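You operate a simulated robot arm through the tools that you are given. There is no shell and no other tool.

You are at the controls of a simulated robot arm. One attempt, no reset.

## Task
Set the winder to LARGE and wind 6 metres on the blue ring.
Fine: turn the centre knob while the lever is on HOLD; blue plug into the knob; lever to FREE to wind, back on HOLD at the end; leave the other rings.

Only the result counts: the job must be done as asked and must still hold three seconds after the hand-in. Knocking over, shifting, dropping, spilling or breaking anything else fails it.

## Robot
A 6-joint arm with a fingered hand, fixed in place. Base frame: the origin is on the floor under the middle of its stand, x ahead of it, y to its left, z up. Lengths are in m, angles in degrees, forces in N, time in s.
It reaches about 0.93 m from its shoulder. Its first joint turns from -115.0 to 115.0 degrees. Payload 4 kg.
Tool frame: the origin (TCP) lies between the finger pads and is the grasp point; the fingertips stand 0.026 m ahead of it; z points along the fingers, y is the line along which they close. The gripper opens to 0.132 m; its body begins 0.073 m behind the TCP. The gripper is a hand of 4 fingers: y runs from the thumb to the fingers, the wrist lies at [0, 0, -0.239] in the tool frame.
Orientation is that of the tool frame in the base frame, as [roll, pitch, yaw] about the fixed x, y, z axes, in that order (R = Rz(yaw) Ry(pitch) Rx(roll)). With the fingers straight down and closing along the base's y, the tool's x points along the base's -x, its y along +y and its z along -z.

## Interface
- The arm moves only by the tool step_arm. Its argument "increments" is one flat list of numbers, 6 for each row, row after row: the shift along the tool's x, y, z in m, then the turn, a rotation vector about the tool's x, y, z in degrees. In form: [x, y, z, wx, wy, wz, x, y, z, wx, wy, wz, ...]. A call has 1 to 20 rows; each row is the pose to reach, as a shift and turn from the pose commanded when the call began, along the tool's axes at that moment. Rows are played at 5 a second. More than 0.05 m and 8.6 degrees between two rows, and nothing of the call is played. A pose out of reach is approached as far as the arm can. The call stops where the force on the tool passes 40 N (or 10 N more than at its start, if that is more) or the arm is blocked; 0.2 s more then pass. In this call time passes only in rows, and 0.2 s behind the last. The reply holds the time, the measured pose of the TCP, the force on the tool along the base axes, the opening and the grip force, in the units named above and with some noise, with the torque about the TCP (base axes, N m) and any sound that the robot's microphone picked up.
- Cameras (640 x 400 px; columns grow to the right, rows downward): "scene" is fixed at [0.2208, -0.65, 1.3938]; the picture's right is [0.87, -0.49, 0.00], its down [-0.35, -0.62, -0.70] and it looks along [0.34, 0.61, -0.72] (base axes); focal length 268 px, centre (320, 200). "wrist" rides on the gripper at [0.068, 0.002, -0.097] in the tool frame; the picture's right is [-0.03, 1.00, 0.00], its down [-0.82, -0.02, -0.58] and it looks along [-0.58, -0.01, 0.82] (tool axes); focal length 270 px, centre (320, 200). There is no depth. A picture from a camera that has moved, and an enlarged one, comes with that camera's place and axes in the base frame and with its lens.
- camera(camera): a new picture of that camera. It takes no simulated time.
- lift_body(by): slides the trunk up (or, below 0, down) by that many m; the arm rides with it, the base frame stays. It gives what a move gives, with no picture.
- move_fingers(finger1, finger2, finger3, thumb_bend): sets how far each is bent, from 0 (flat) to 1 (curled in); at 0.3 the hand is open as for a grip, at 0.7 the pads meet at the TCP. One left out holds its place. A second passes; each finger stops where it meets its share of the squeeze, and holds until it gets a number again. It is the only way to open and close the hand. It gives what a move gives, with no picture; readings hold the bend of each and the force on the fingers (four entries, about 0 where the hand has none), thumb and palm.
- inspect(camera, box): a new picture of the part [left, top, right, bottom] of that camera's present view, enlarged. It takes no simulated time.
- close_job(): hands the job in; it is judged then, once.

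Places have to be worked out from the pictures, the camera data and where the tool is seen. Open the gripper and draw the arm clear of the work before you hand the job in, unless the task says otherwise.

The tools are called by a JSON object that holds its "method" and its "body". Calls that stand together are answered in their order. step_arm: Moves the arm, as the interface text tells. Its arguments: {"type":"object","properties":{"increments":{"type":"array","items":{"type":"number"}}},"required":["increments"]} The other tools are called the same way: lift_body (by) moves the trunk up or down; move_fingers (finger1, finger2, finger3, thumb_bend) moves the fingers one by one; camera (camera) takes a picture; inspect (camera, box) takes an enlarged picture of a part of a camera's view; close_job () hands the job in.

At the start:

```text
time: 0.0
tool_pos: [0.4822, -0.2825, 1.1574]
tcp_rot: [180.0, -0.1, 180.0]
wrist_force: [0.4, -0.7, -0.7]
moment: [-0.02, -0.02, -0.01]
grip_width: 0.1318
grasp_force: 0.1
shape: jaw
bend: [0.3, 0.3, 0.3, 0.3]
finger forces: [0.1, 0.0, 0.1, 0.0, 0.0, 0.0]
trunk travel left (down, up): [-0.825, 0.165]
```

scene: 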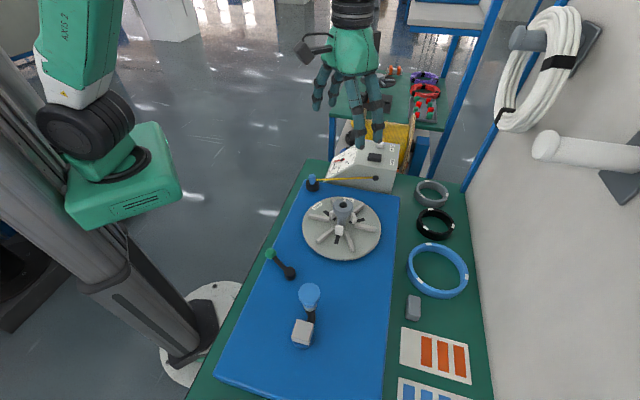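
wrist: 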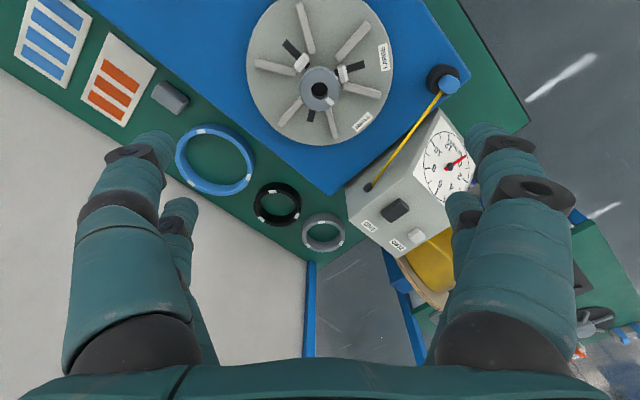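

I begin by looking at the bench in detail before moving anything.

{"method": "inspect", "body": {"camera": "scene", "box": [240, 140, 480, 290]}}

{"method": "inspect", "body": {"camera": "scene", "box": [200, 230, 500, 400]}}

{"method": "inspect", "body": {"camera": "wrist", "box": [230, 0, 430, 150]}}

{"method": "inspect", "body": {"camera": "wrist", "box": [320, 50, 520, 270]}}

```text
2.67 times, centred on (360, 215) of scene
camera zoom: at [0.2208, -0.65, 1.3938], right [0.87, -0.49, 0.0], down [-0.35, -0.62, -0.7], along [0.34, 0.61, -0.72], focal length 715 px, centre (213, 160)
```

zoom: 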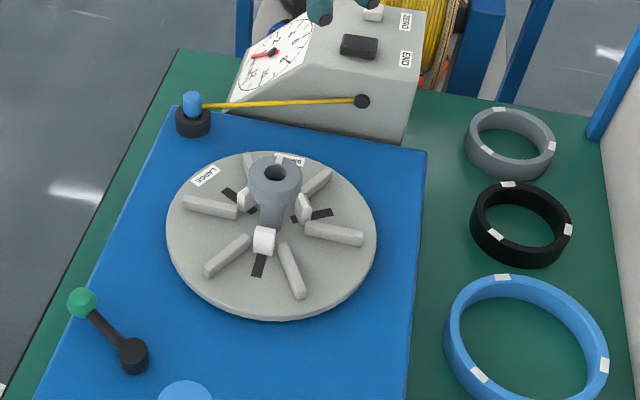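

```text
2.13 times, centred on (350, 315) of scene
camera zoom: at [0.2208, -0.65, 1.3938], right [0.87, -0.49, 0.0], down [-0.35, -0.62, -0.7], along [0.34, 0.61, -0.72], focal length 572 px, centre (256, -45)
```

zoom: 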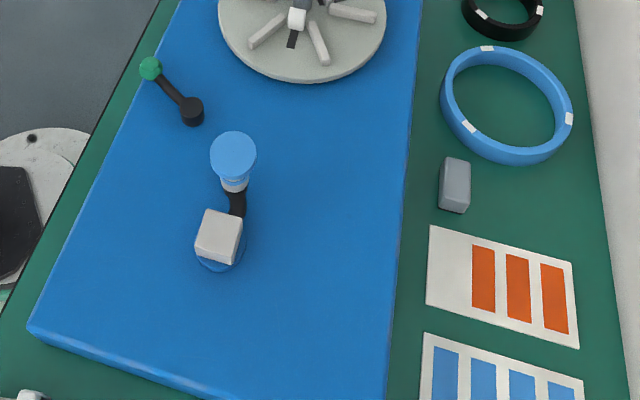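

```text
2.67 times, centred on (330, 75) of wrist
camera zoom: at [0.4114, -0.2817, 1.2545], right [0.03, 1.0, 0.0], down [0.82, -0.02, 0.58], along [0.58, -0.01, -0.82], focal length 721 px, centre (293, 533)
```

zoom: 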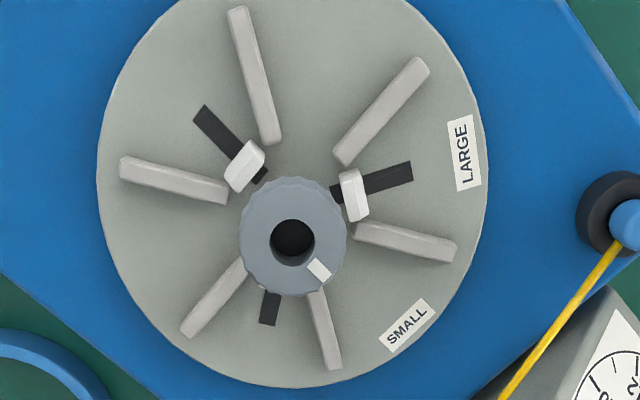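

```text
1.82 times, centred on (420, 160) of wrist
camera zoom: at [0.4114, -0.2817, 1.2545], right [0.03, 1.0, 0.0], down [0.82, -0.02, 0.58], along [0.58, -0.01, -0.82], focal length 491 px, centre (138, 273)
```

zoom: 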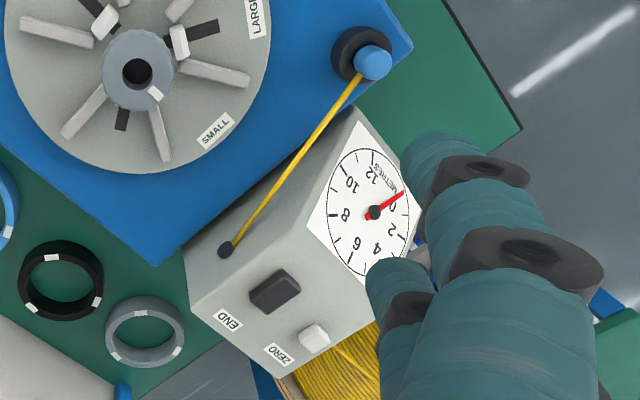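

The knob top triangulates to about (0.49, -0.28, 0.91), the lever pivot to about (0.31, -0.34) and the unknown blue-disc object to about (0.30, -0.45). I'll swing the wrist camera over the lever side at the same safe height to read the labels there.

{"method": "step_arm", "body": {"increments": [0.0156, 0.0084, 0, 0, 0, 8.18, 0.0313, 0.0168, 0, 0, 0, 16.36, 0.0469, 0.0252, 0, 0, 0, 24.55, 0.0625, 0.0336, 0, 0, 0, 32.73, 0.0782, 0.042, 0, 0, 0, 40.9, 0.0938, 0.0505, 0, 0, 0, 49.1, 0.1095, 0.0589, 0, 0, 0, 57.27, 0.1251, 0.0673, 0, 0, 0, 65.45, 0.1407, 0.0757, 0, 0, 0, 73.64, 0.1564, 0.0841, 0, 0, 0, 81.82, 0.172, 0.0925, 0, 0, 0, 90]}}

{"method": "camera", "body": {"camera": "wrist"}}

{"method": "camera", "body": {"camera": "scene"}}

```text
time: 2.4
tool_pos: [0.3096, -0.1891, 1.1594]
tcp_rot: [-180.0, -0.1, 89.9]
wrist_force: [-0.7, 0.1, 0.2]
moment: [0.0, 0.0, -0.03]
grip_width: 0.1317
grasp_force: 0.1
shape: jaw
bend: [0.3, 0.3, 0.3, 0.3]
finger forces: [0.1, 0.0, 0.0, 0.0, 0.1, 0.0]
trunk travel left (down, up): [-0.825, 0.165]
```

```text
taken
camera wrist: at [0.3093, -0.122, 1.2547], right [1.0, -0.03, 0.0], down [-0.02, -0.82, 0.58], along [-0.02, -0.58, -0.82], focal length 270 px, centre (320, 200)
```

wrist: 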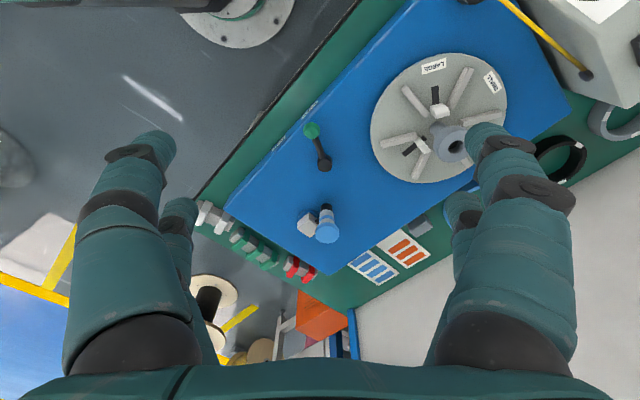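

```text
taken
```

scene: 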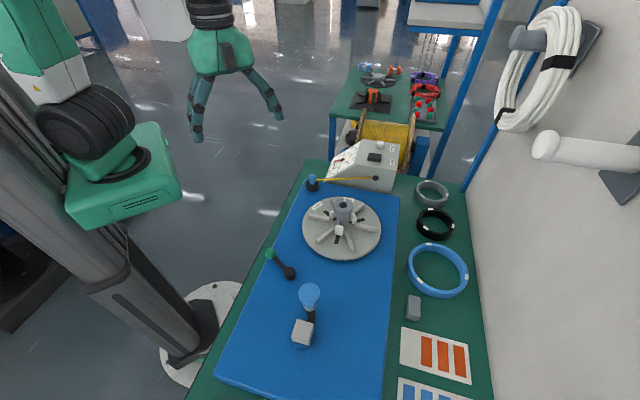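

The lever and the blue-disc object are now visible from the other side; I enlarge them to read labels.

{"method": "inspect", "body": {"camera": "wrist", "box": [250, 90, 410, 190]}}

{"method": "inspect", "body": {"camera": "wrist", "box": [240, 180, 440, 305]}}

{"method": "inspect", "body": {"camera": "wrist", "box": [350, 30, 530, 200]}}

```text
4.00 times, centred on (330, 140) of wrist
camera zoom: at [0.3093, -0.122, 1.2547], right [1.0, -0.03, 0.0], down [-0.02, -0.82, 0.58], along [-0.02, -0.58, -0.82], focal length 1081 px, centre (280, 440)
```

zoom: 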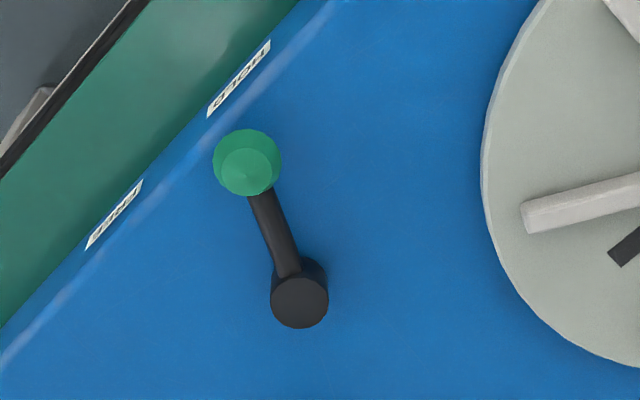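

```text
3.20 times, centred on (340, 242) of wrist
camera zoom: at [0.3093, -0.122, 1.2547], right [1.0, -0.03, 0.0], down [-0.02, -0.82, 0.58], along [-0.02, -0.58, -0.82], focal length 865 px, centre (256, 64)
```

zoom: 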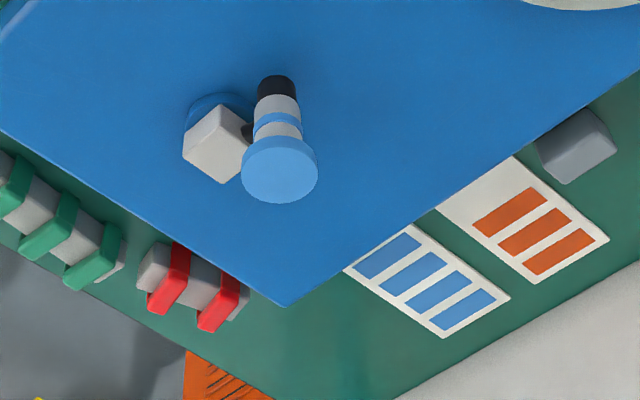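

```text
2.35 times, centred on (440, 115) of wrist
camera zoom: at [0.3093, -0.122, 1.2547], right [1.0, -0.03, 0.0], down [-0.02, -0.82, 0.58], along [-0.02, -0.58, -0.82], focal length 636 px, centre (38, 400)
```

zoom: 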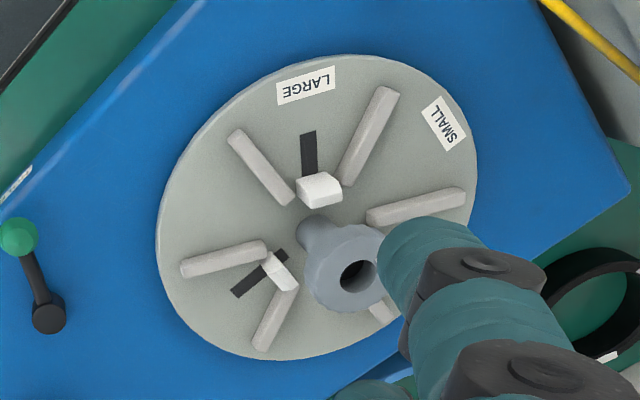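

The front-edge labels read HOLD (at the +y side) and FREE (further -y); the lever currently points toward HOLD. The gray-cube/blue-disc thing may be a crank, so I'm lowering the camera toward it, staying well above everything.

{"method": "step_arm", "body": {"increments": [-0.0222, -0.002, 0.032, 0, 0, 0, -0.0444, -0.004, 0.064, 0, 0, 0, -0.0666, -0.006, 0.096, 0, 0, 0, -0.0888, -0.008, 0.128, 0, 0, 0, -0.111, -0.01, 0.16, 0, 0, 0]}}

{"method": "camera", "body": {"camera": "wrist"}}

{"method": "inspect", "body": {"camera": "wrist", "box": [200, 80, 440, 230]}}

{"method": "inspect", "body": {"camera": "scene", "box": [270, 260, 350, 360]}}

```text
time: 3.6
tool_pos: [0.3001, -0.3018, 0.9972]
tcp_rot: [-179.9, 0.0, 89.9]
wrist_force: [0.2, 1.0, -0.1]
moment: [0.02, 0.0, 0.02]
grip_width: 0.1318
grasp_force: 0.1
shape: jaw
bend: [0.3, 0.3, 0.3, 0.3]
finger forces: [0.0, 0.1, 0.0, 0.0, 0.0, 0.0]
trunk travel left (down, up): [-0.825, 0.165]
```

```text
taken
camera wrist: at [0.2995, -0.2343, 1.0934], right [1.0, -0.03, 0.0], down [-0.02, -0.82, 0.58], along [-0.01, -0.58, -0.82], focal length 270 px, centre (320, 200)
```

wrist: 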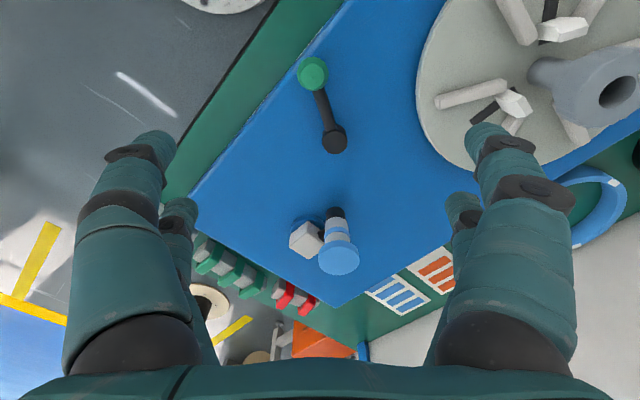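

```text
2.67 times, centred on (320, 155) of wrist
camera zoom: at [0.2995, -0.2343, 1.0934], right [1.0, -0.03, 0.0], down [-0.02, -0.82, 0.58], along [-0.01, -0.58, -0.82], focal length 721 px, centre (320, 320)
```

zoom: 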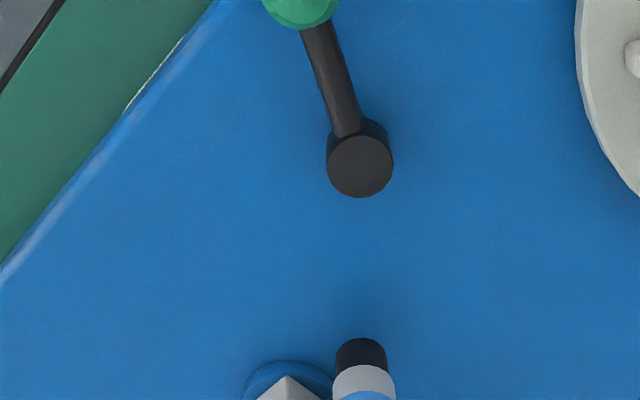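

```text
4.00 times, centred on (310, 310) of scene
camera zoom: at [0.2208, -0.65, 1.3938], right [0.87, -0.49, 0.0], down [-0.35, -0.62, -0.7], along [0.34, 0.61, -0.72], focal length 1072 px, centre (360, -240)
```

zoom: 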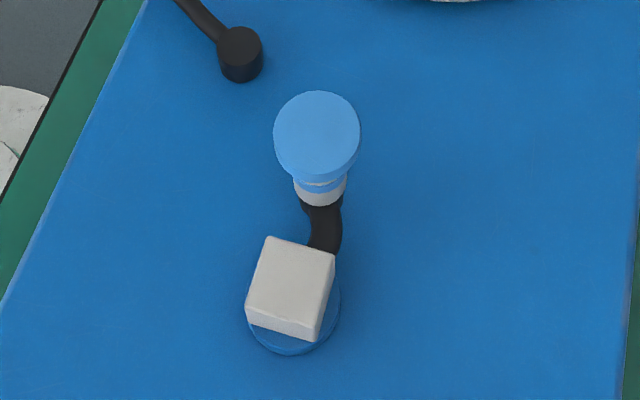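

The object is a fixed crank: hub at the gray square, upright handle with a blue cap. The blue plug must then be the wire-end cap in the black cup; I zoom on the dial, the plug, and the rings with the fixed camera.

{"method": "inspect", "body": {"camera": "scene", "box": [322, 136, 402, 196]}}

{"method": "inspect", "body": {"camera": "scene", "box": [290, 160, 350, 205]}}

{"method": "inspect", "body": {"camera": "scene", "box": [290, 185, 395, 270]}}

{"method": "inspect", "body": {"camera": "scene", "box": [395, 230, 485, 305]}}

{"method": "inspect", "body": {"camera": "scene", "box": [255, 235, 315, 290]}}

```text
6.67 times, centred on (362, 166) of scene
camera zoom: at [0.2208, -0.65, 1.3938], right [0.87, -0.49, 0.0], down [-0.35, -0.62, -0.7], along [0.34, 0.61, -0.72], focal length 1787 px, centre (40, 427)
```

zoom: 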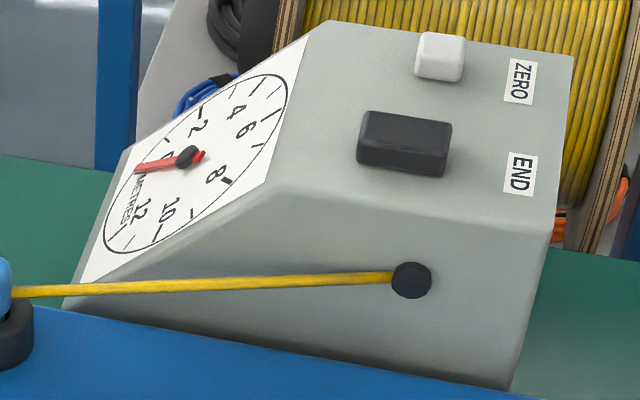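

```text
8.89 times, centred on (320, 182) of scene
camera zoom: at [0.2208, -0.65, 1.3938], right [0.87, -0.49, 0.0], down [-0.35, -0.62, -0.7], along [0.34, 0.61, -0.72], focal length 2382 px, centre (320, 356)
```

zoom: 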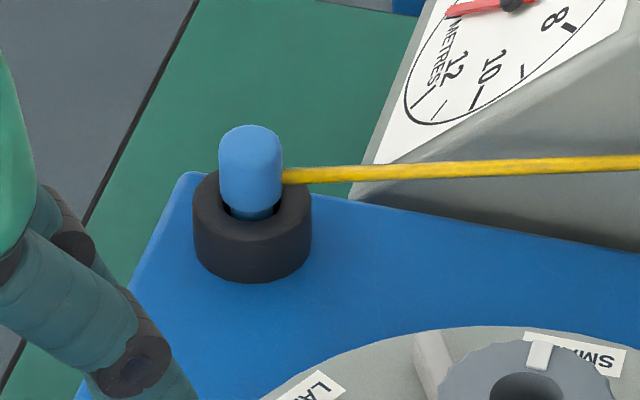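

```text
4.71 times, centred on (342, 228) of scene
camera zoom: at [0.2208, -0.65, 1.3938], right [0.87, -0.49, 0.0], down [-0.35, -0.62, -0.7], along [0.34, 0.61, -0.72], focal length 1261 px, centre (214, 71)
```

zoom: 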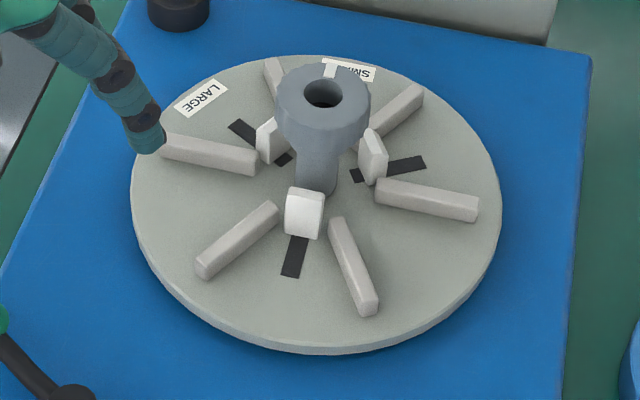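

```text
5.33 times, centred on (440, 268) of scene
camera zoom: at [0.2208, -0.65, 1.3938], right [0.87, -0.49, 0.0], down [-0.35, -0.62, -0.7], along [0.34, 0.61, -0.72], focal length 1430 px, centre (-320, -160)
```

zoom: 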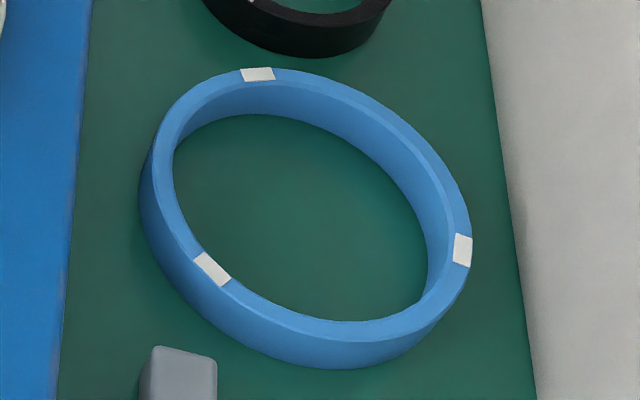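

```text
7.27 times, centred on (285, 262) of scene
camera zoom: at [0.2208, -0.65, 1.3938], right [0.87, -0.49, 0.0], down [-0.35, -0.62, -0.7], along [0.34, 0.61, -0.72], focal length 1949 px, centre (574, -254)
```

zoom: 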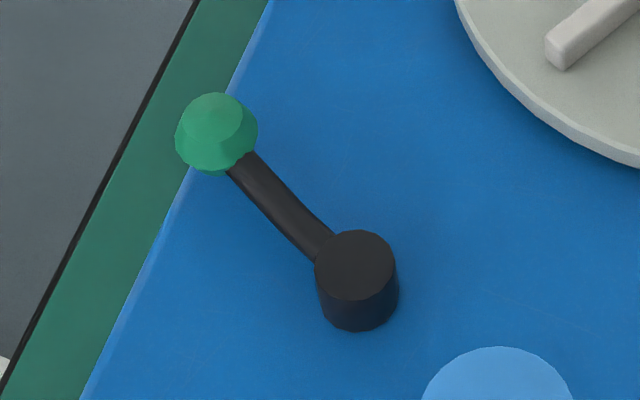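

Lever pivot ≈ (0.313, -0.344), ball ≈ (0.293, -0.278, 0.845) on HOLD; crank hub ≈ (0.279, -0.471), handle ≈ (0.315, -0.440, 0.90); plug ≈ (0.492, -0.115, 0.875). I want to see the hand's shape and the area around the rings before planning the grips.

{"method": "inspect", "body": {"camera": "scene", "box": [150, 40, 350, 190]}}

{"method": "inspect", "body": {"camera": "scene", "box": [380, 160, 500, 330]}}

{"method": "camera", "body": {"camera": "scene"}}

```text
2.67 times, centred on (250, 115) of scene
camera zoom: at [0.2208, -0.65, 1.3938], right [0.87, -0.49, 0.0], down [-0.35, -0.62, -0.7], along [0.34, 0.61, -0.72], focal length 715 px, centre (507, 427)
```

zoom: 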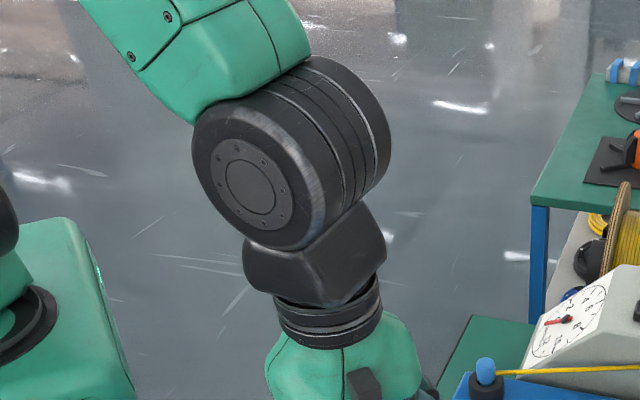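

```text
2.35 times, centred on (440, 245) of scene
camera zoom: at [0.2208, -0.65, 1.3938], right [0.87, -0.49, 0.0], down [-0.35, -0.62, -0.7], along [0.34, 0.61, -0.72], focal length 631 px, centre (38, 94)
```

zoom: 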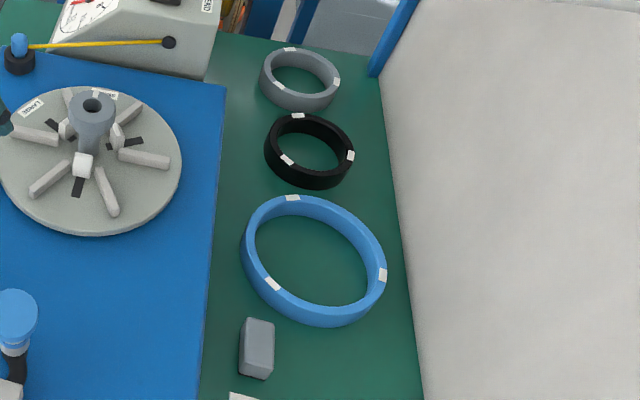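

```text
taken
```

scene: 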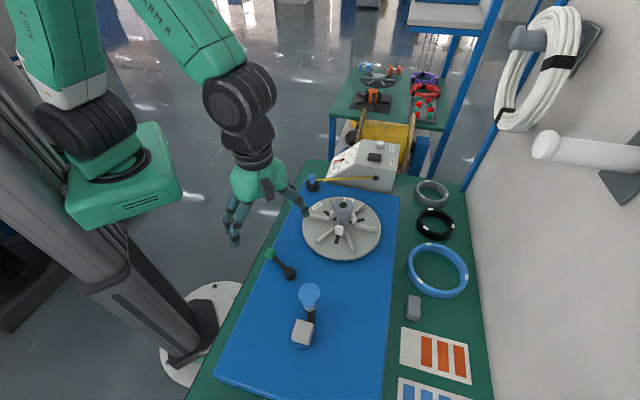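

{"method": "inspect", "body": {"camera": "scene", "box": [205, 140, 325, 250]}}

```text
3.64 times, centred on (265, 195) of scene
camera zoom: at [0.2208, -0.65, 1.3938], right [0.87, -0.49, 0.0], down [-0.35, -0.62, -0.7], along [0.34, 0.61, -0.72], focal length 975 px, centre (520, 218)
```

zoom: 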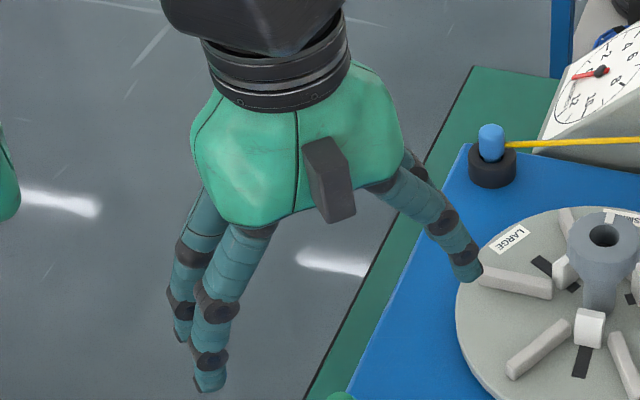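

I'll identify which digit is which by bending them one at a time here in free space (fingertips are at z≈0.97, above everything).

{"method": "move_fingers", "body": {"finger1": 0.6}}

{"method": "camera", "body": {"camera": "wrist"}}

{"method": "move_fingers", "body": {"finger1": 0.3, "thumb_bend": 0.6}}

{"method": "camera", "body": {"camera": "wrist"}}

{"method": "move_fingers", "body": {"thumb_bend": 0.3, "finger3": 0.6}}

{"method": "camera", "body": {"camera": "wrist"}}

{"method": "move_fingers", "body": {"finger3": 0.3, "finger2": 0.6}}

{"method": "camera", "body": {"camera": "wrist"}}

```text
time: 4.6
tool_pos: [0.2999, -0.3012, 0.9982]
tcp_rot: [180.0, 0.0, 89.9]
wrist_force: [0.0, 0.6, 0.7]
moment: [0.02, 0.03, 0.03]
grip_width: 0.0831
grasp_force: 0.0
shape: fingers
bend: [0.6, 0.3, 0.3, 0.3]
finger forces: [0.0, 0.1, 0.1, 0.0, 0.0, 0.0]
trunk travel left (down, up): [-0.825, 0.165]
```

```text
taken
camera wrist: at [0.2992, -0.2335, 1.0939], right [1.0, -0.03, 0.0], down [-0.02, -0.82, 0.58], along [-0.01, -0.58, -0.82], focal length 270 px, centre (320, 200)
```

wrist: 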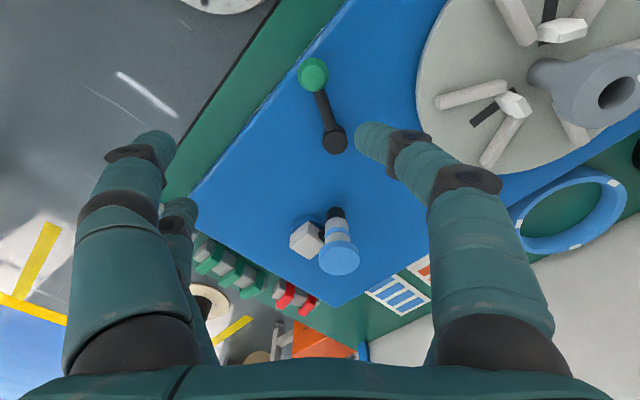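

```text
time: 5.6
tool_pos: [0.2986, -0.3, 0.9969]
tcp_rot: [-180.0, 0.0, 90.0]
wrist_force: [-0.5, -0.1, -0.7]
moment: [0.01, -0.01, -0.02]
grip_width: 0.0827
grasp_force: 0.0
shape: fingers
bend: [0.3, 0.3, 0.3, 0.6]
finger forces: [0.0, 0.1, 0.0, 0.0, 0.0, 0.0]
trunk travel left (down, up): [-0.825, 0.165]
```

```text
taken
camera wrist: at [0.2992, -0.2335, 1.094], right [1.0, -0.03, 0.0], down [-0.02, -0.82, 0.58], along [-0.01, -0.58, -0.82], focal length 270 px, centre (320, 200)
```

wrist: 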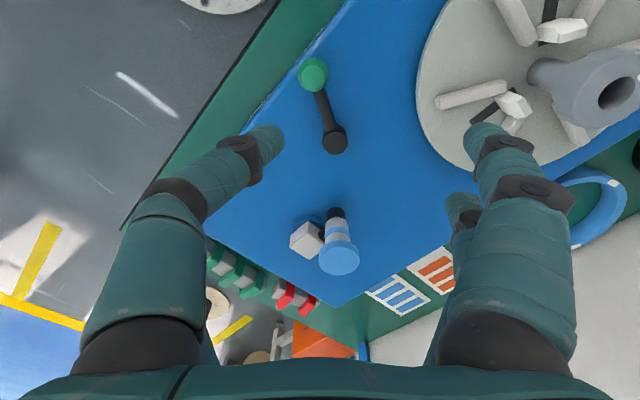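

```text
time: 6.6
tool_pos: [0.2982, -0.2997, 0.9968]
tcp_rot: [-180.0, 0.0, 90.1]
wrist_force: [0.6, -1.3, -0.2]
moment: [-0.04, 0.02, 0.01]
grip_width: 0.1321
grasp_force: 0.0
shape: fingers
bend: [0.3, 0.3, 0.6, 0.3]
finger forces: [0.0, 0.0, 0.1, 0.0, 0.0, 0.0]
trunk travel left (down, up): [-0.825, 0.165]
```

```text
taken
camera wrist: at [0.2992, -0.2335, 1.0939], right [1.0, -0.03, 0.0], down [-0.02, -0.82, 0.58], along [-0.01, -0.58, -0.82], focal length 270 px, centre (320, 200)
```

wrist: 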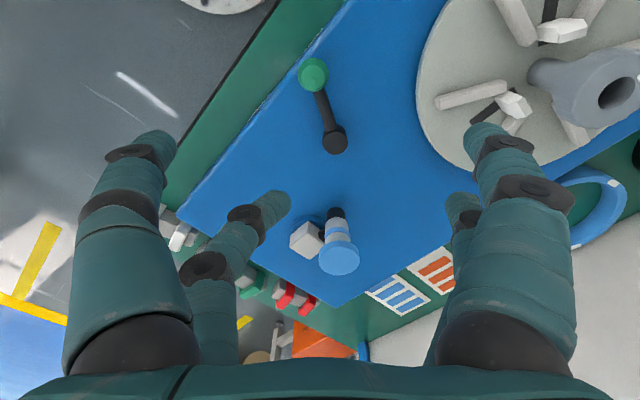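

```text
time: 7.6
tool_pos: [0.298, -0.3011, 0.9964]
tcp_rot: [180.0, 0.0, 90.0]
wrist_force: [0.1, 0.0, -0.3]
moment: [0.0, 0.03, 0.0]
grip_width: 0.1322
grasp_force: 0.1
shape: fingers
bend: [0.3, 0.6, 0.3, 0.3]
finger forces: [0.0, 0.0, 0.0, 0.1, 0.1, 0.1]
trunk travel left (down, up): [-0.825, 0.165]
```

```text
taken
camera wrist: at [0.2992, -0.2335, 1.094], right [1.0, -0.03, 0.0], down [-0.02, -0.82, 0.58], along [-0.01, -0.58, -0.82], focal length 270 px, centre (320, 200)
```

wrist: 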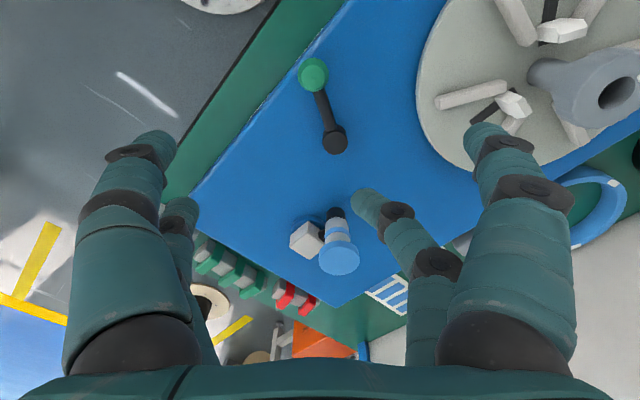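

The hand is two opposing pairs: finger1+finger2 on tool +y (finger1 toward tool +x), thumb+finger3 on tool -y. I'll close them all near pinch to see the finger shape from the scene camera.

{"method": "move_fingers", "body": {"finger1": 0.66, "finger2": 0.66, "finger3": 0.66, "thumb_bend": 0.66}}

{"method": "camera", "body": {"camera": "wrist"}}

{"method": "inspect", "body": {"camera": "scene", "box": [205, 140, 325, 250]}}

```text
time: 8.6
tool_pos: [0.2991, -0.2995, 0.9971]
tcp_rot: [180.0, 0.0, 90.0]
wrist_force: [-0.3, -0.2, 0.5]
moment: [0.02, -0.01, -0.02]
grip_width: 0.0139
grasp_force: 0.1
shape: fingers
bend: [0.66, 0.66, 0.66, 0.66]
finger forces: [0.0, 0.0, 0.0, 0.0, 0.0, 0.0]
trunk travel left (down, up): [-0.825, 0.165]
```

```text
taken
camera wrist: at [0.2992, -0.2335, 1.094], right [1.0, -0.03, 0.0], down [-0.02, -0.82, 0.58], along [-0.01, -0.58, -0.82], focal length 270 px, centre (320, 200)
```

wrist: 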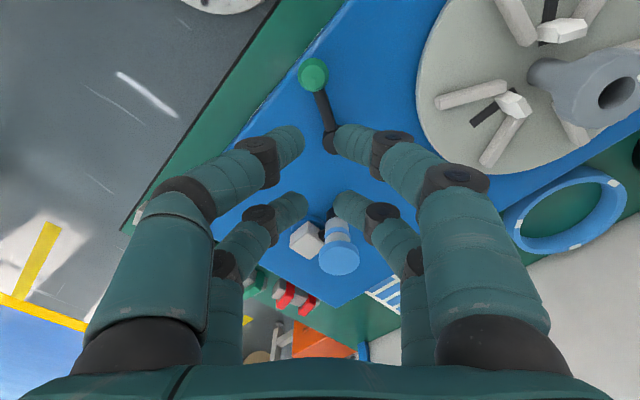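

```text
3.64 times, centred on (265, 195) of scene
camera zoom: at [0.2208, -0.65, 1.3938], right [0.87, -0.49, 0.0], down [-0.35, -0.62, -0.7], along [0.34, 0.61, -0.72], focal length 975 px, centre (520, 218)
```

zoom: 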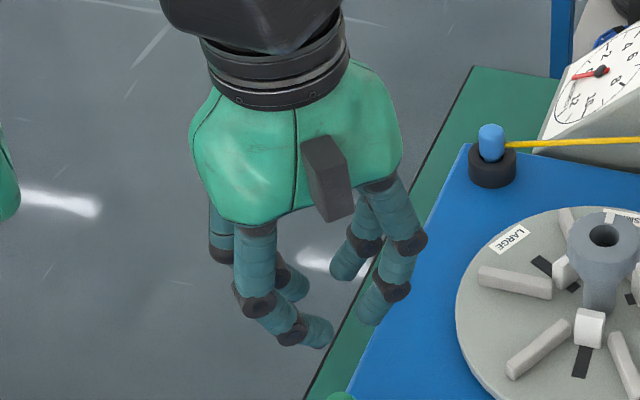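

The fingers curl so that the tips pinch. Now I open slightly, raise, and move the camera to look down at the rings (TCP to about (0.62, -0.33, 1.05), yaw 75°).

{"method": "move_fingers", "body": {"finger1": 0.3, "finger2": 0.3, "finger3": 0.3, "thumb_bend": 0.3}}

{"method": "step_arm", "body": {"increments": [0, 0, -0.045, 0, 0, 0, -0.003, 0.04, -0.053, 0, 0, 2, -0.006, 0.08, -0.053, 0, 0, 4, -0.01, 0.12, -0.053, 0, 0, 6, -0.014, 0.16, -0.053, 0, 0, 8, -0.018, 0.2, -0.053, 0, 0, 10, -0.022, 0.24, -0.053, 0, 0, 12, -0.026, 0.28, -0.053, 0, 0, 14, -0.03, 0.32, -0.053, 0, 0, 15]}}

{"method": "camera", "body": {"camera": "wrist"}}

{"method": "camera", "body": {"camera": "scene"}}

```text
time: 9.6
tool_pos: [0.2986, -0.3015, 0.9991]
tcp_rot: [179.9, 0.0, 90.1]
wrist_force: [0.7, -0.1, 0.0]
moment: [-0.01, 0.02, -0.02]
grip_width: 0.1323
grasp_force: 0.0
shape: fingers
bend: [0.3, 0.3, 0.3, 0.3]
finger forces: [0.0, 0.0, 0.0, 0.0, 0.1, 0.0]
trunk travel left (down, up): [-0.825, 0.165]
```

```text
time: 11.6
tool_pos: [0.6204, -0.3303, 1.0511]
tcp_rot: [-179.8, 0.2, 74.9]
wrist_force: [0.5, -0.2, 0.4]
moment: [-0.01, 0.01, 0.01]
grip_width: 0.1328
grasp_force: 0.1
shape: fingers
bend: [0.3, 0.3, 0.3, 0.3]
finger forces: [0.0, 0.1, 0.1, 0.1, 0.0, 0.0]
trunk travel left (down, up): [-0.825, 0.165]
```

```text
taken
camera wrist: at [0.6381, -0.2665, 1.1468], right [0.96, -0.28, 0.0], down [-0.23, -0.78, 0.58], along [-0.17, -0.55, -0.82], focal length 270 px, centre (320, 200)
```

wrist: 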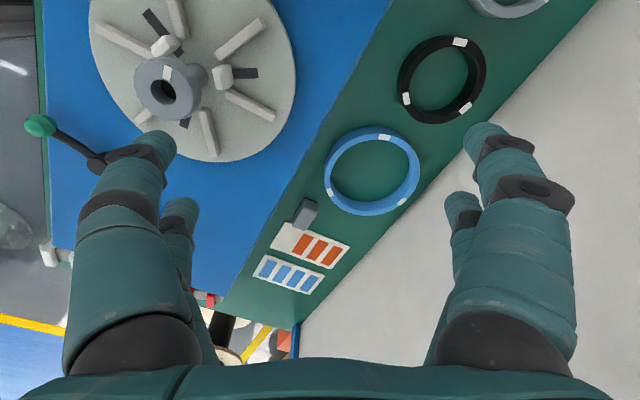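

```text
taken
```

scene: 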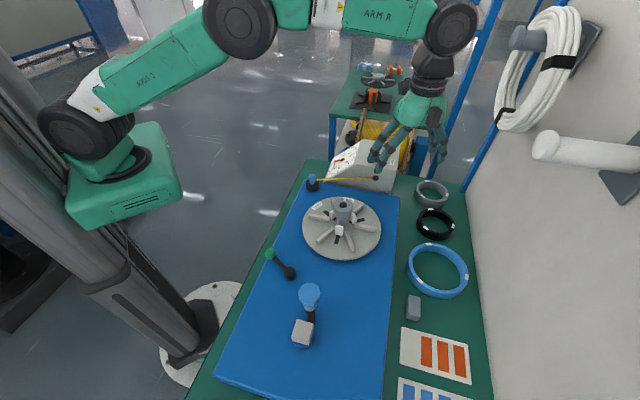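

Good overhead view of rings and disc. I enlarge these for measurement.

{"method": "inspect", "body": {"camera": "wrist", "box": [290, 110, 450, 230]}}

{"method": "inspect", "body": {"camera": "wrist", "box": [80, 0, 320, 170]}}

{"method": "inspect", "body": {"camera": "wrist", "box": [240, 190, 380, 310]}}

```text
3.33 times, centred on (370, 170) of wrist
camera zoom: at [0.6381, -0.2665, 1.1468], right [0.96, -0.28, 0.0], down [-0.23, -0.78, 0.58], along [-0.17, -0.55, -0.82], focal length 901 px, centre (153, 300)
```

zoom: 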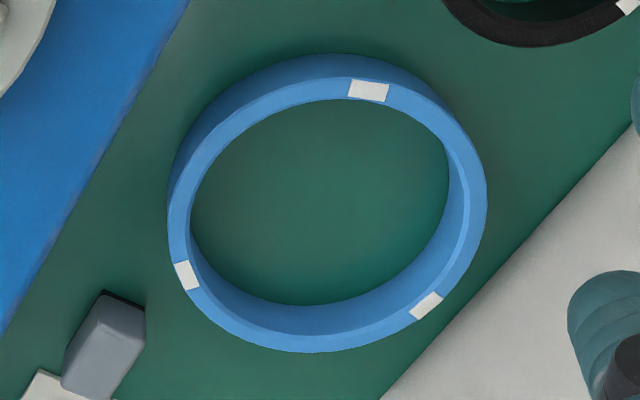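

```text
2.35 times, centred on (200, 85) of wrist
camera zoom: at [0.6381, -0.2665, 1.1468], right [0.96, -0.28, 0.0], down [-0.23, -0.78, 0.58], along [-0.17, -0.55, -0.82], focal length 636 px, centre (602, 471)
```

zoom: 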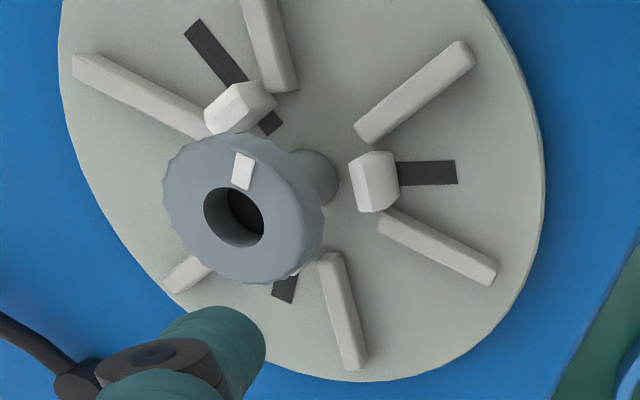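

```text
3.33 times, centred on (310, 250) of wrist
camera zoom: at [0.6381, -0.2665, 1.1468], right [0.96, -0.28, 0.0], down [-0.23, -0.78, 0.58], along [-0.17, -0.55, -0.82], focal length 901 px, centre (353, 33)
```

zoom: 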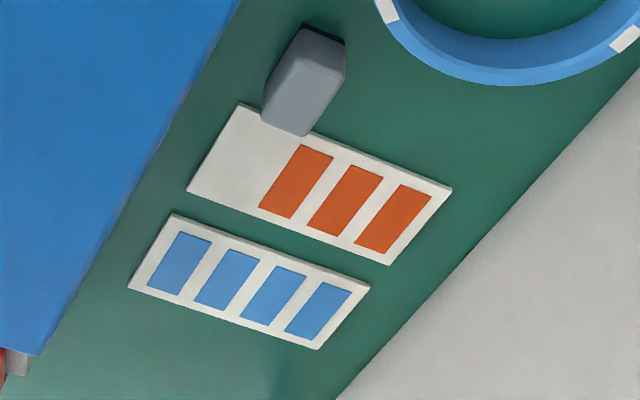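

Ring centre ≈ (0.653, -0.491), top z ≈ 0.795; knob axis ≈ (0.493, -0.283), top ≈ 0.908. Before grasping, I check the dial reading closely from the scene camera.

{"method": "inspect", "body": {"camera": "scene", "box": [328, 142, 366, 176]}}

{"method": "inspect", "body": {"camera": "scene", "box": [360, 90, 460, 170]}}

```text
11.76 times, centred on (347, 159) of scene
camera zoom: at [0.2208, -0.65, 1.3938], right [0.87, -0.49, 0.0], down [-0.35, -0.62, -0.7], along [0.34, 0.61, -0.72], focal length 3153 px, centre (2, 682)
```

zoom: 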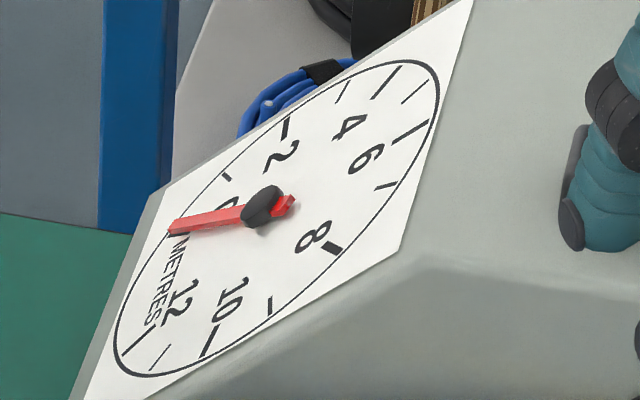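

```text
5.00 times, centred on (410, 130) of scene
camera zoom: at [0.2208, -0.65, 1.3938], right [0.87, -0.49, 0.0], down [-0.35, -0.62, -0.7], along [0.34, 0.61, -0.72], focal length 1340 px, centre (-130, 550)
```

zoom: 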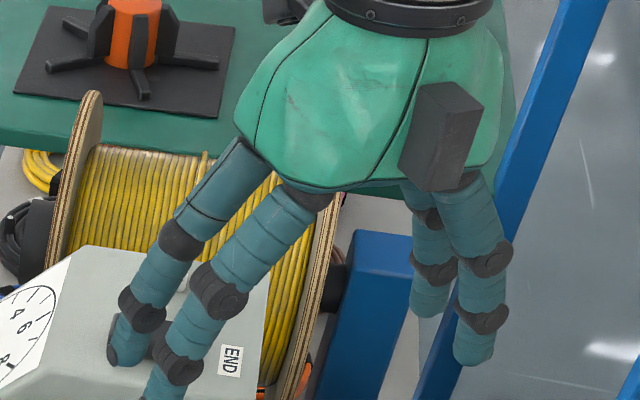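

The dial pointer sits at 0. Now I move over the ring's robot-side wall with a 10° outward lean (so the hand will clear the knob later), pre-shaping the fingers to straddle the wall.

{"method": "move_fingers", "body": {"finger1": 0.5, "finger2": 0.5, "finger3": 0.6, "thumb_bend": 0.6}}

{"method": "step_arm", "body": {"increments": [-0.0294, -0.0004, 0.03, -2, 0, 0, -0.0588, -0.0007, 0.06, -4, 0, 0, -0.0882, -0.0011, 0.09, -6, 0, 0, -0.1176, -0.0014, 0.12, -8, 0, 0, -0.147, -0.0018, 0.151, -10, 0, 0]}}

{"method": "camera", "body": {"camera": "wrist"}}

{"method": "inspect", "body": {"camera": "scene", "box": [340, 150, 500, 330]}}

```text
time: 12.6
tool_pos: [0.6194, -0.3295, 1.0516]
tcp_rot: [-180.0, 0.0, 74.9]
wrist_force: [-0.1, 0.1, -0.2]
moment: [0.01, 0.0, 0.0]
grip_width: 0.05
grasp_force: 0.1
shape: fingers
bend: [0.5, 0.5, 0.6, 0.6]
finger forces: [0.0, 0.0, 0.0, 0.1, 0.0, 0.0]
trunk travel left (down, up): [-0.825, 0.165]
```

```text
time: 13.8
tool_pos: [0.5803, -0.4737, 0.8996]
tcp_rot: [169.9, 0.0, 75.0]
wrist_force: [0.4, -0.5, 0.3]
moment: [0.01, 0.0, 0.0]
grip_width: 0.0495
grasp_force: 0.1
shape: fingers
bend: [0.5, 0.5, 0.6, 0.6]
finger forces: [0.1, 0.1, 0.0, 0.0, 0.1, 0.1]
trunk travel left (down, up): [-0.825, 0.165]
```

```text
taken
camera wrist: at [0.5816, -0.4051, 0.9947], right [0.94, -0.28, 0.17], down [-0.33, -0.76, 0.57], along [-0.03, -0.59, -0.81], focal length 270 px, centre (320, 200)
```

wrist: 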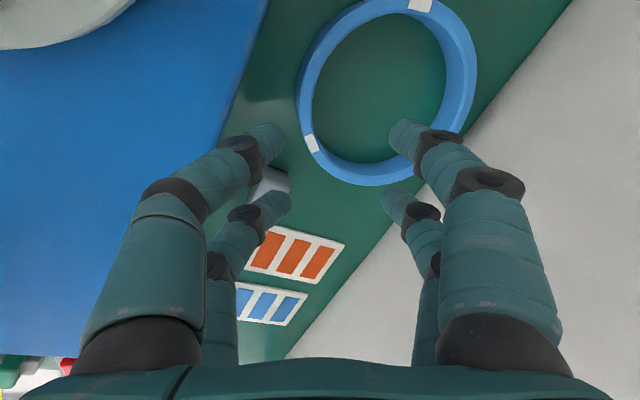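

```text
2.22 times, centred on (420, 240) of scene
camera zoom: at [0.2208, -0.65, 1.3938], right [0.87, -0.49, 0.0], down [-0.35, -0.62, -0.7], along [0.34, 0.61, -0.72], focal length 596 px, centre (98, 111)
```

zoom: 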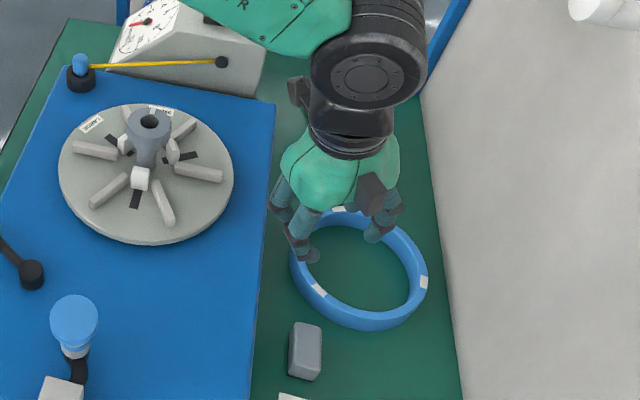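

Mark positions confirm the ring centre at ≈ (0.652, -0.4905). I'll narrow the fingers symmetrically, lean to 15°, and lower to just above the ring to verify the straddle.

{"method": "move_fingers", "body": {"finger1": 0.6, "finger2": 0.6, "finger3": 0.62, "thumb_bend": 0.62}}

{"method": "step_arm", "body": {"increments": [0.0012, -0.0033, 0.03, -2.5, 0, 0, 0.0024, -0.0065, 0.0597, -5, 0, 0]}}

{"method": "camera", "body": {"camera": "wrist"}}

{"method": "inspect", "body": {"camera": "wrist", "box": [200, 60, 480, 260]}}

{"method": "inspect", "body": {"camera": "scene", "box": [380, 200, 500, 320]}}

```text
time: 14.8
tool_pos: [0.5802, -0.4726, 0.8988]
tcp_rot: [169.9, 0.0, 74.9]
wrist_force: [0.8, -0.7, -0.1]
moment: [-0.01, 0.01, 0.01]
grip_width: 0.0295
grasp_force: 0.1
shape: fingers
bend: [0.6, 0.6, 0.62, 0.62]
finger forces: [0.0, 0.0, 0.0, 0.1, 0.0, 0.0]
trunk travel left (down, up): [-0.825, 0.165]
```

```text
time: 15.4
tool_pos: [0.5849, -0.472, 0.8406]
tcp_rot: [165.0, 0.0, 75.0]
wrist_force: [1.2, 0.4, 0.4]
moment: [-0.02, 0.0, 0.01]
grip_width: 0.0297
grasp_force: 0.1
shape: fingers
bend: [0.6, 0.6, 0.62, 0.62]
finger forces: [0.0, 0.0, 0.1, 0.0, 0.0, 0.1]
trunk travel left (down, up): [-0.825, 0.165]
```

```text
taken
camera wrist: at [0.5784, -0.401, 0.9335], right [0.93, -0.27, 0.26], down [-0.37, -0.74, 0.55], along [0.04, -0.61, -0.79], focal length 270 px, centre (320, 200)
```

wrist: 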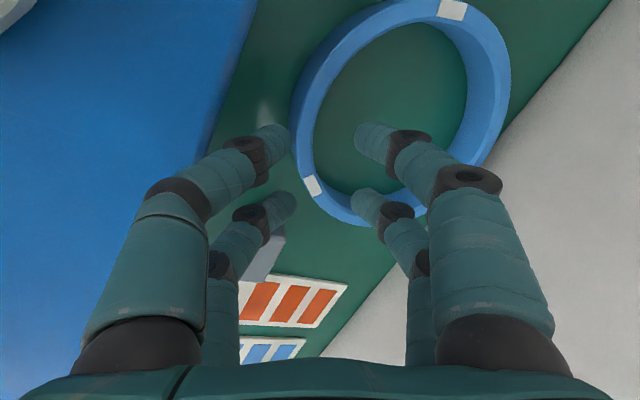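

```text
2.00 times, centred on (340, 160) of wrist
camera zoom: at [0.5784, -0.401, 0.9335], right [0.93, -0.27, 0.26], down [-0.37, -0.74, 0.55], along [0.04, -0.61, -0.79], focal length 541 px, centre (280, 280)
```

zoom: 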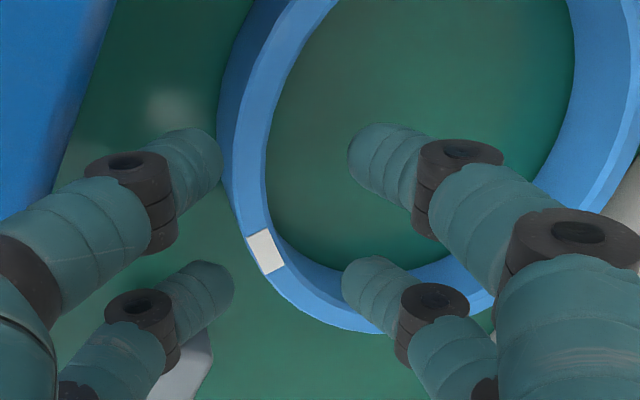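

```text
3.33 times, centred on (440, 260) of scene
camera zoom: at [0.2208, -0.65, 1.3938], right [0.87, -0.49, 0.0], down [-0.35, -0.62, -0.7], along [0.34, 0.61, -0.72], focal length 894 px, centre (-80, 0)
```

zoom: 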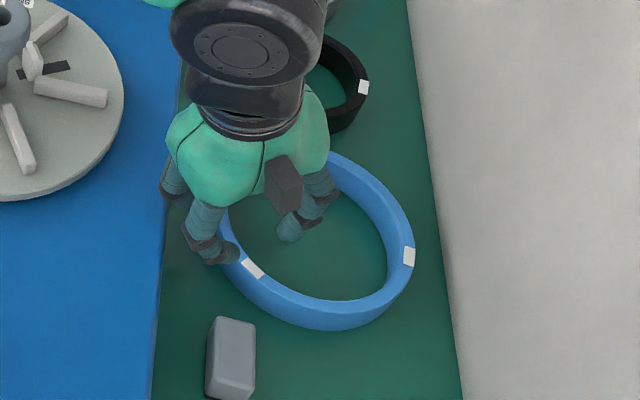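

The gap between the finger pairs is centred over the ring wall to within about 1 mm. I descend straight down to TCP z≈0.803 and check.

{"method": "step_arm", "body": {"increments": [0, -0.0049, 0.0182, 0, 0, 0, 0, -0.0097, 0.0363, 0, 0, 0]}}

{"method": "camera", "body": {"camera": "wrist"}}

{"method": "inspect", "body": {"camera": "wrist", "box": [200, 60, 480, 260]}}

```text
time: 16.0
tool_pos: [0.5866, -0.4749, 0.8122]
tcp_rot: [164.0, 0.5, 75.0]
wrist_force: [8.3, -11.7, 32.1]
moment: [1.09, 1.29, 0.18]
grip_width: 0.0219
grasp_force: 17.1
shape: fingers
bend: [0.6, 0.6, 0.62, 0.63]
finger forces: [0.1, 0.0, 0.0, 0.0, 33.2, 0.0]
trunk travel left (down, up): [-0.825, 0.165]
```

```text
taken
camera wrist: at [0.5793, -0.4029, 0.9039], right [0.92, -0.27, 0.27], down [-0.38, -0.74, 0.56], along [0.05, -0.62, -0.78], focal length 270 px, centre (320, 200)
```

wrist: 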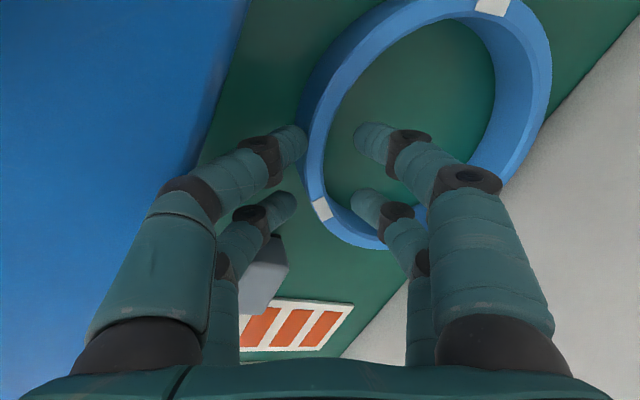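

```text
2.00 times, centred on (340, 160) of wrist
camera zoom: at [0.5793, -0.4029, 0.9039], right [0.92, -0.27, 0.27], down [-0.38, -0.74, 0.56], along [0.05, -0.62, -0.78], focal length 541 px, centre (280, 280)
```

zoom: 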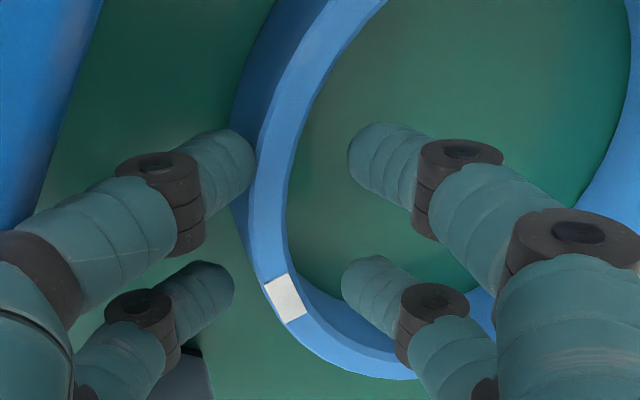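

The thumb tip touched the ring's top outer edge (33 N), so the wall is about 5 mm further outward than I placed it. I back straight up, shift 5 mm outward, open the outer pair a bit, and re-check.

{"method": "step_arm", "body": {"increments": [0, 0.003, -0.0303, 0, 0, 0]}}

{"method": "move_fingers", "body": {"finger3": 0.6, "thumb_bend": 0.6}}

{"method": "inspect", "body": {"camera": "wrist", "box": [200, 0, 520, 260]}}

{"method": "inspect", "body": {"camera": "scene", "box": [380, 200, 500, 320]}}

```text
time: 16.4
tool_pos: [0.577, -0.4677, 0.8302]
tcp_rot: [165.4, -0.2, 75.1]
wrist_force: [1.4, 0.1, 1.3]
moment: [0.04, 0.01, -0.03]
grip_width: 0.0283
grasp_force: 0.5
shape: fingers
bend: [0.6, 0.6, 0.62, 0.62]
finger forces: [0.0, 0.1, 0.0, 0.1, 1.0, 0.0]
trunk travel left (down, up): [-0.825, 0.165]
```

```text
time: 17.4
tool_pos: [0.5793, -0.4695, 0.8332]
tcp_rot: [165.0, 0.0, 74.9]
wrist_force: [0.5, 0.3, -0.1]
moment: [-0.03, -0.03, 0.0]
grip_width: 0.0327
grasp_force: 0.1
shape: fingers
bend: [0.6, 0.6, 0.6, 0.6]
finger forces: [0.1, 0.0, 0.0, 0.1, 0.1, 0.0]
trunk travel left (down, up): [-0.825, 0.165]
```

```text
1.54 times, centred on (360, 130) of wrist
camera zoom: at [0.573, -0.3993, 0.9264], right [0.93, -0.27, 0.26], down [-0.37, -0.74, 0.55], along [0.04, -0.61, -0.79], focal length 416 px, centre (258, 308)
```

zoom: 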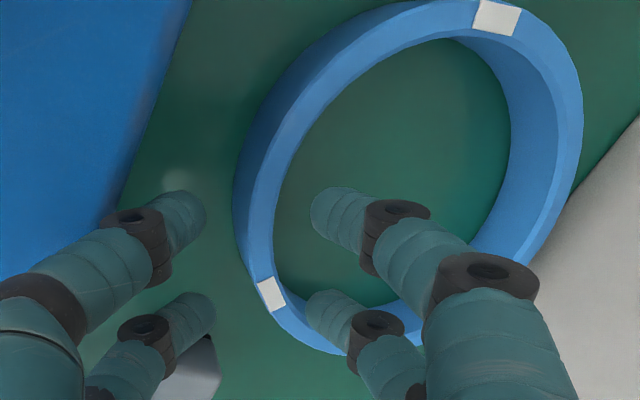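

```text
3.33 times, centred on (440, 260) of scene
camera zoom: at [0.2208, -0.65, 1.3938], right [0.87, -0.49, 0.0], down [-0.35, -0.62, -0.7], along [0.34, 0.61, -0.72], focal length 894 px, centre (-80, 0)
```

zoom: 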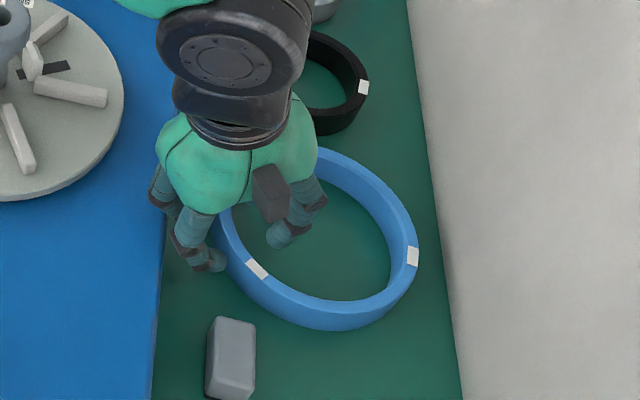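

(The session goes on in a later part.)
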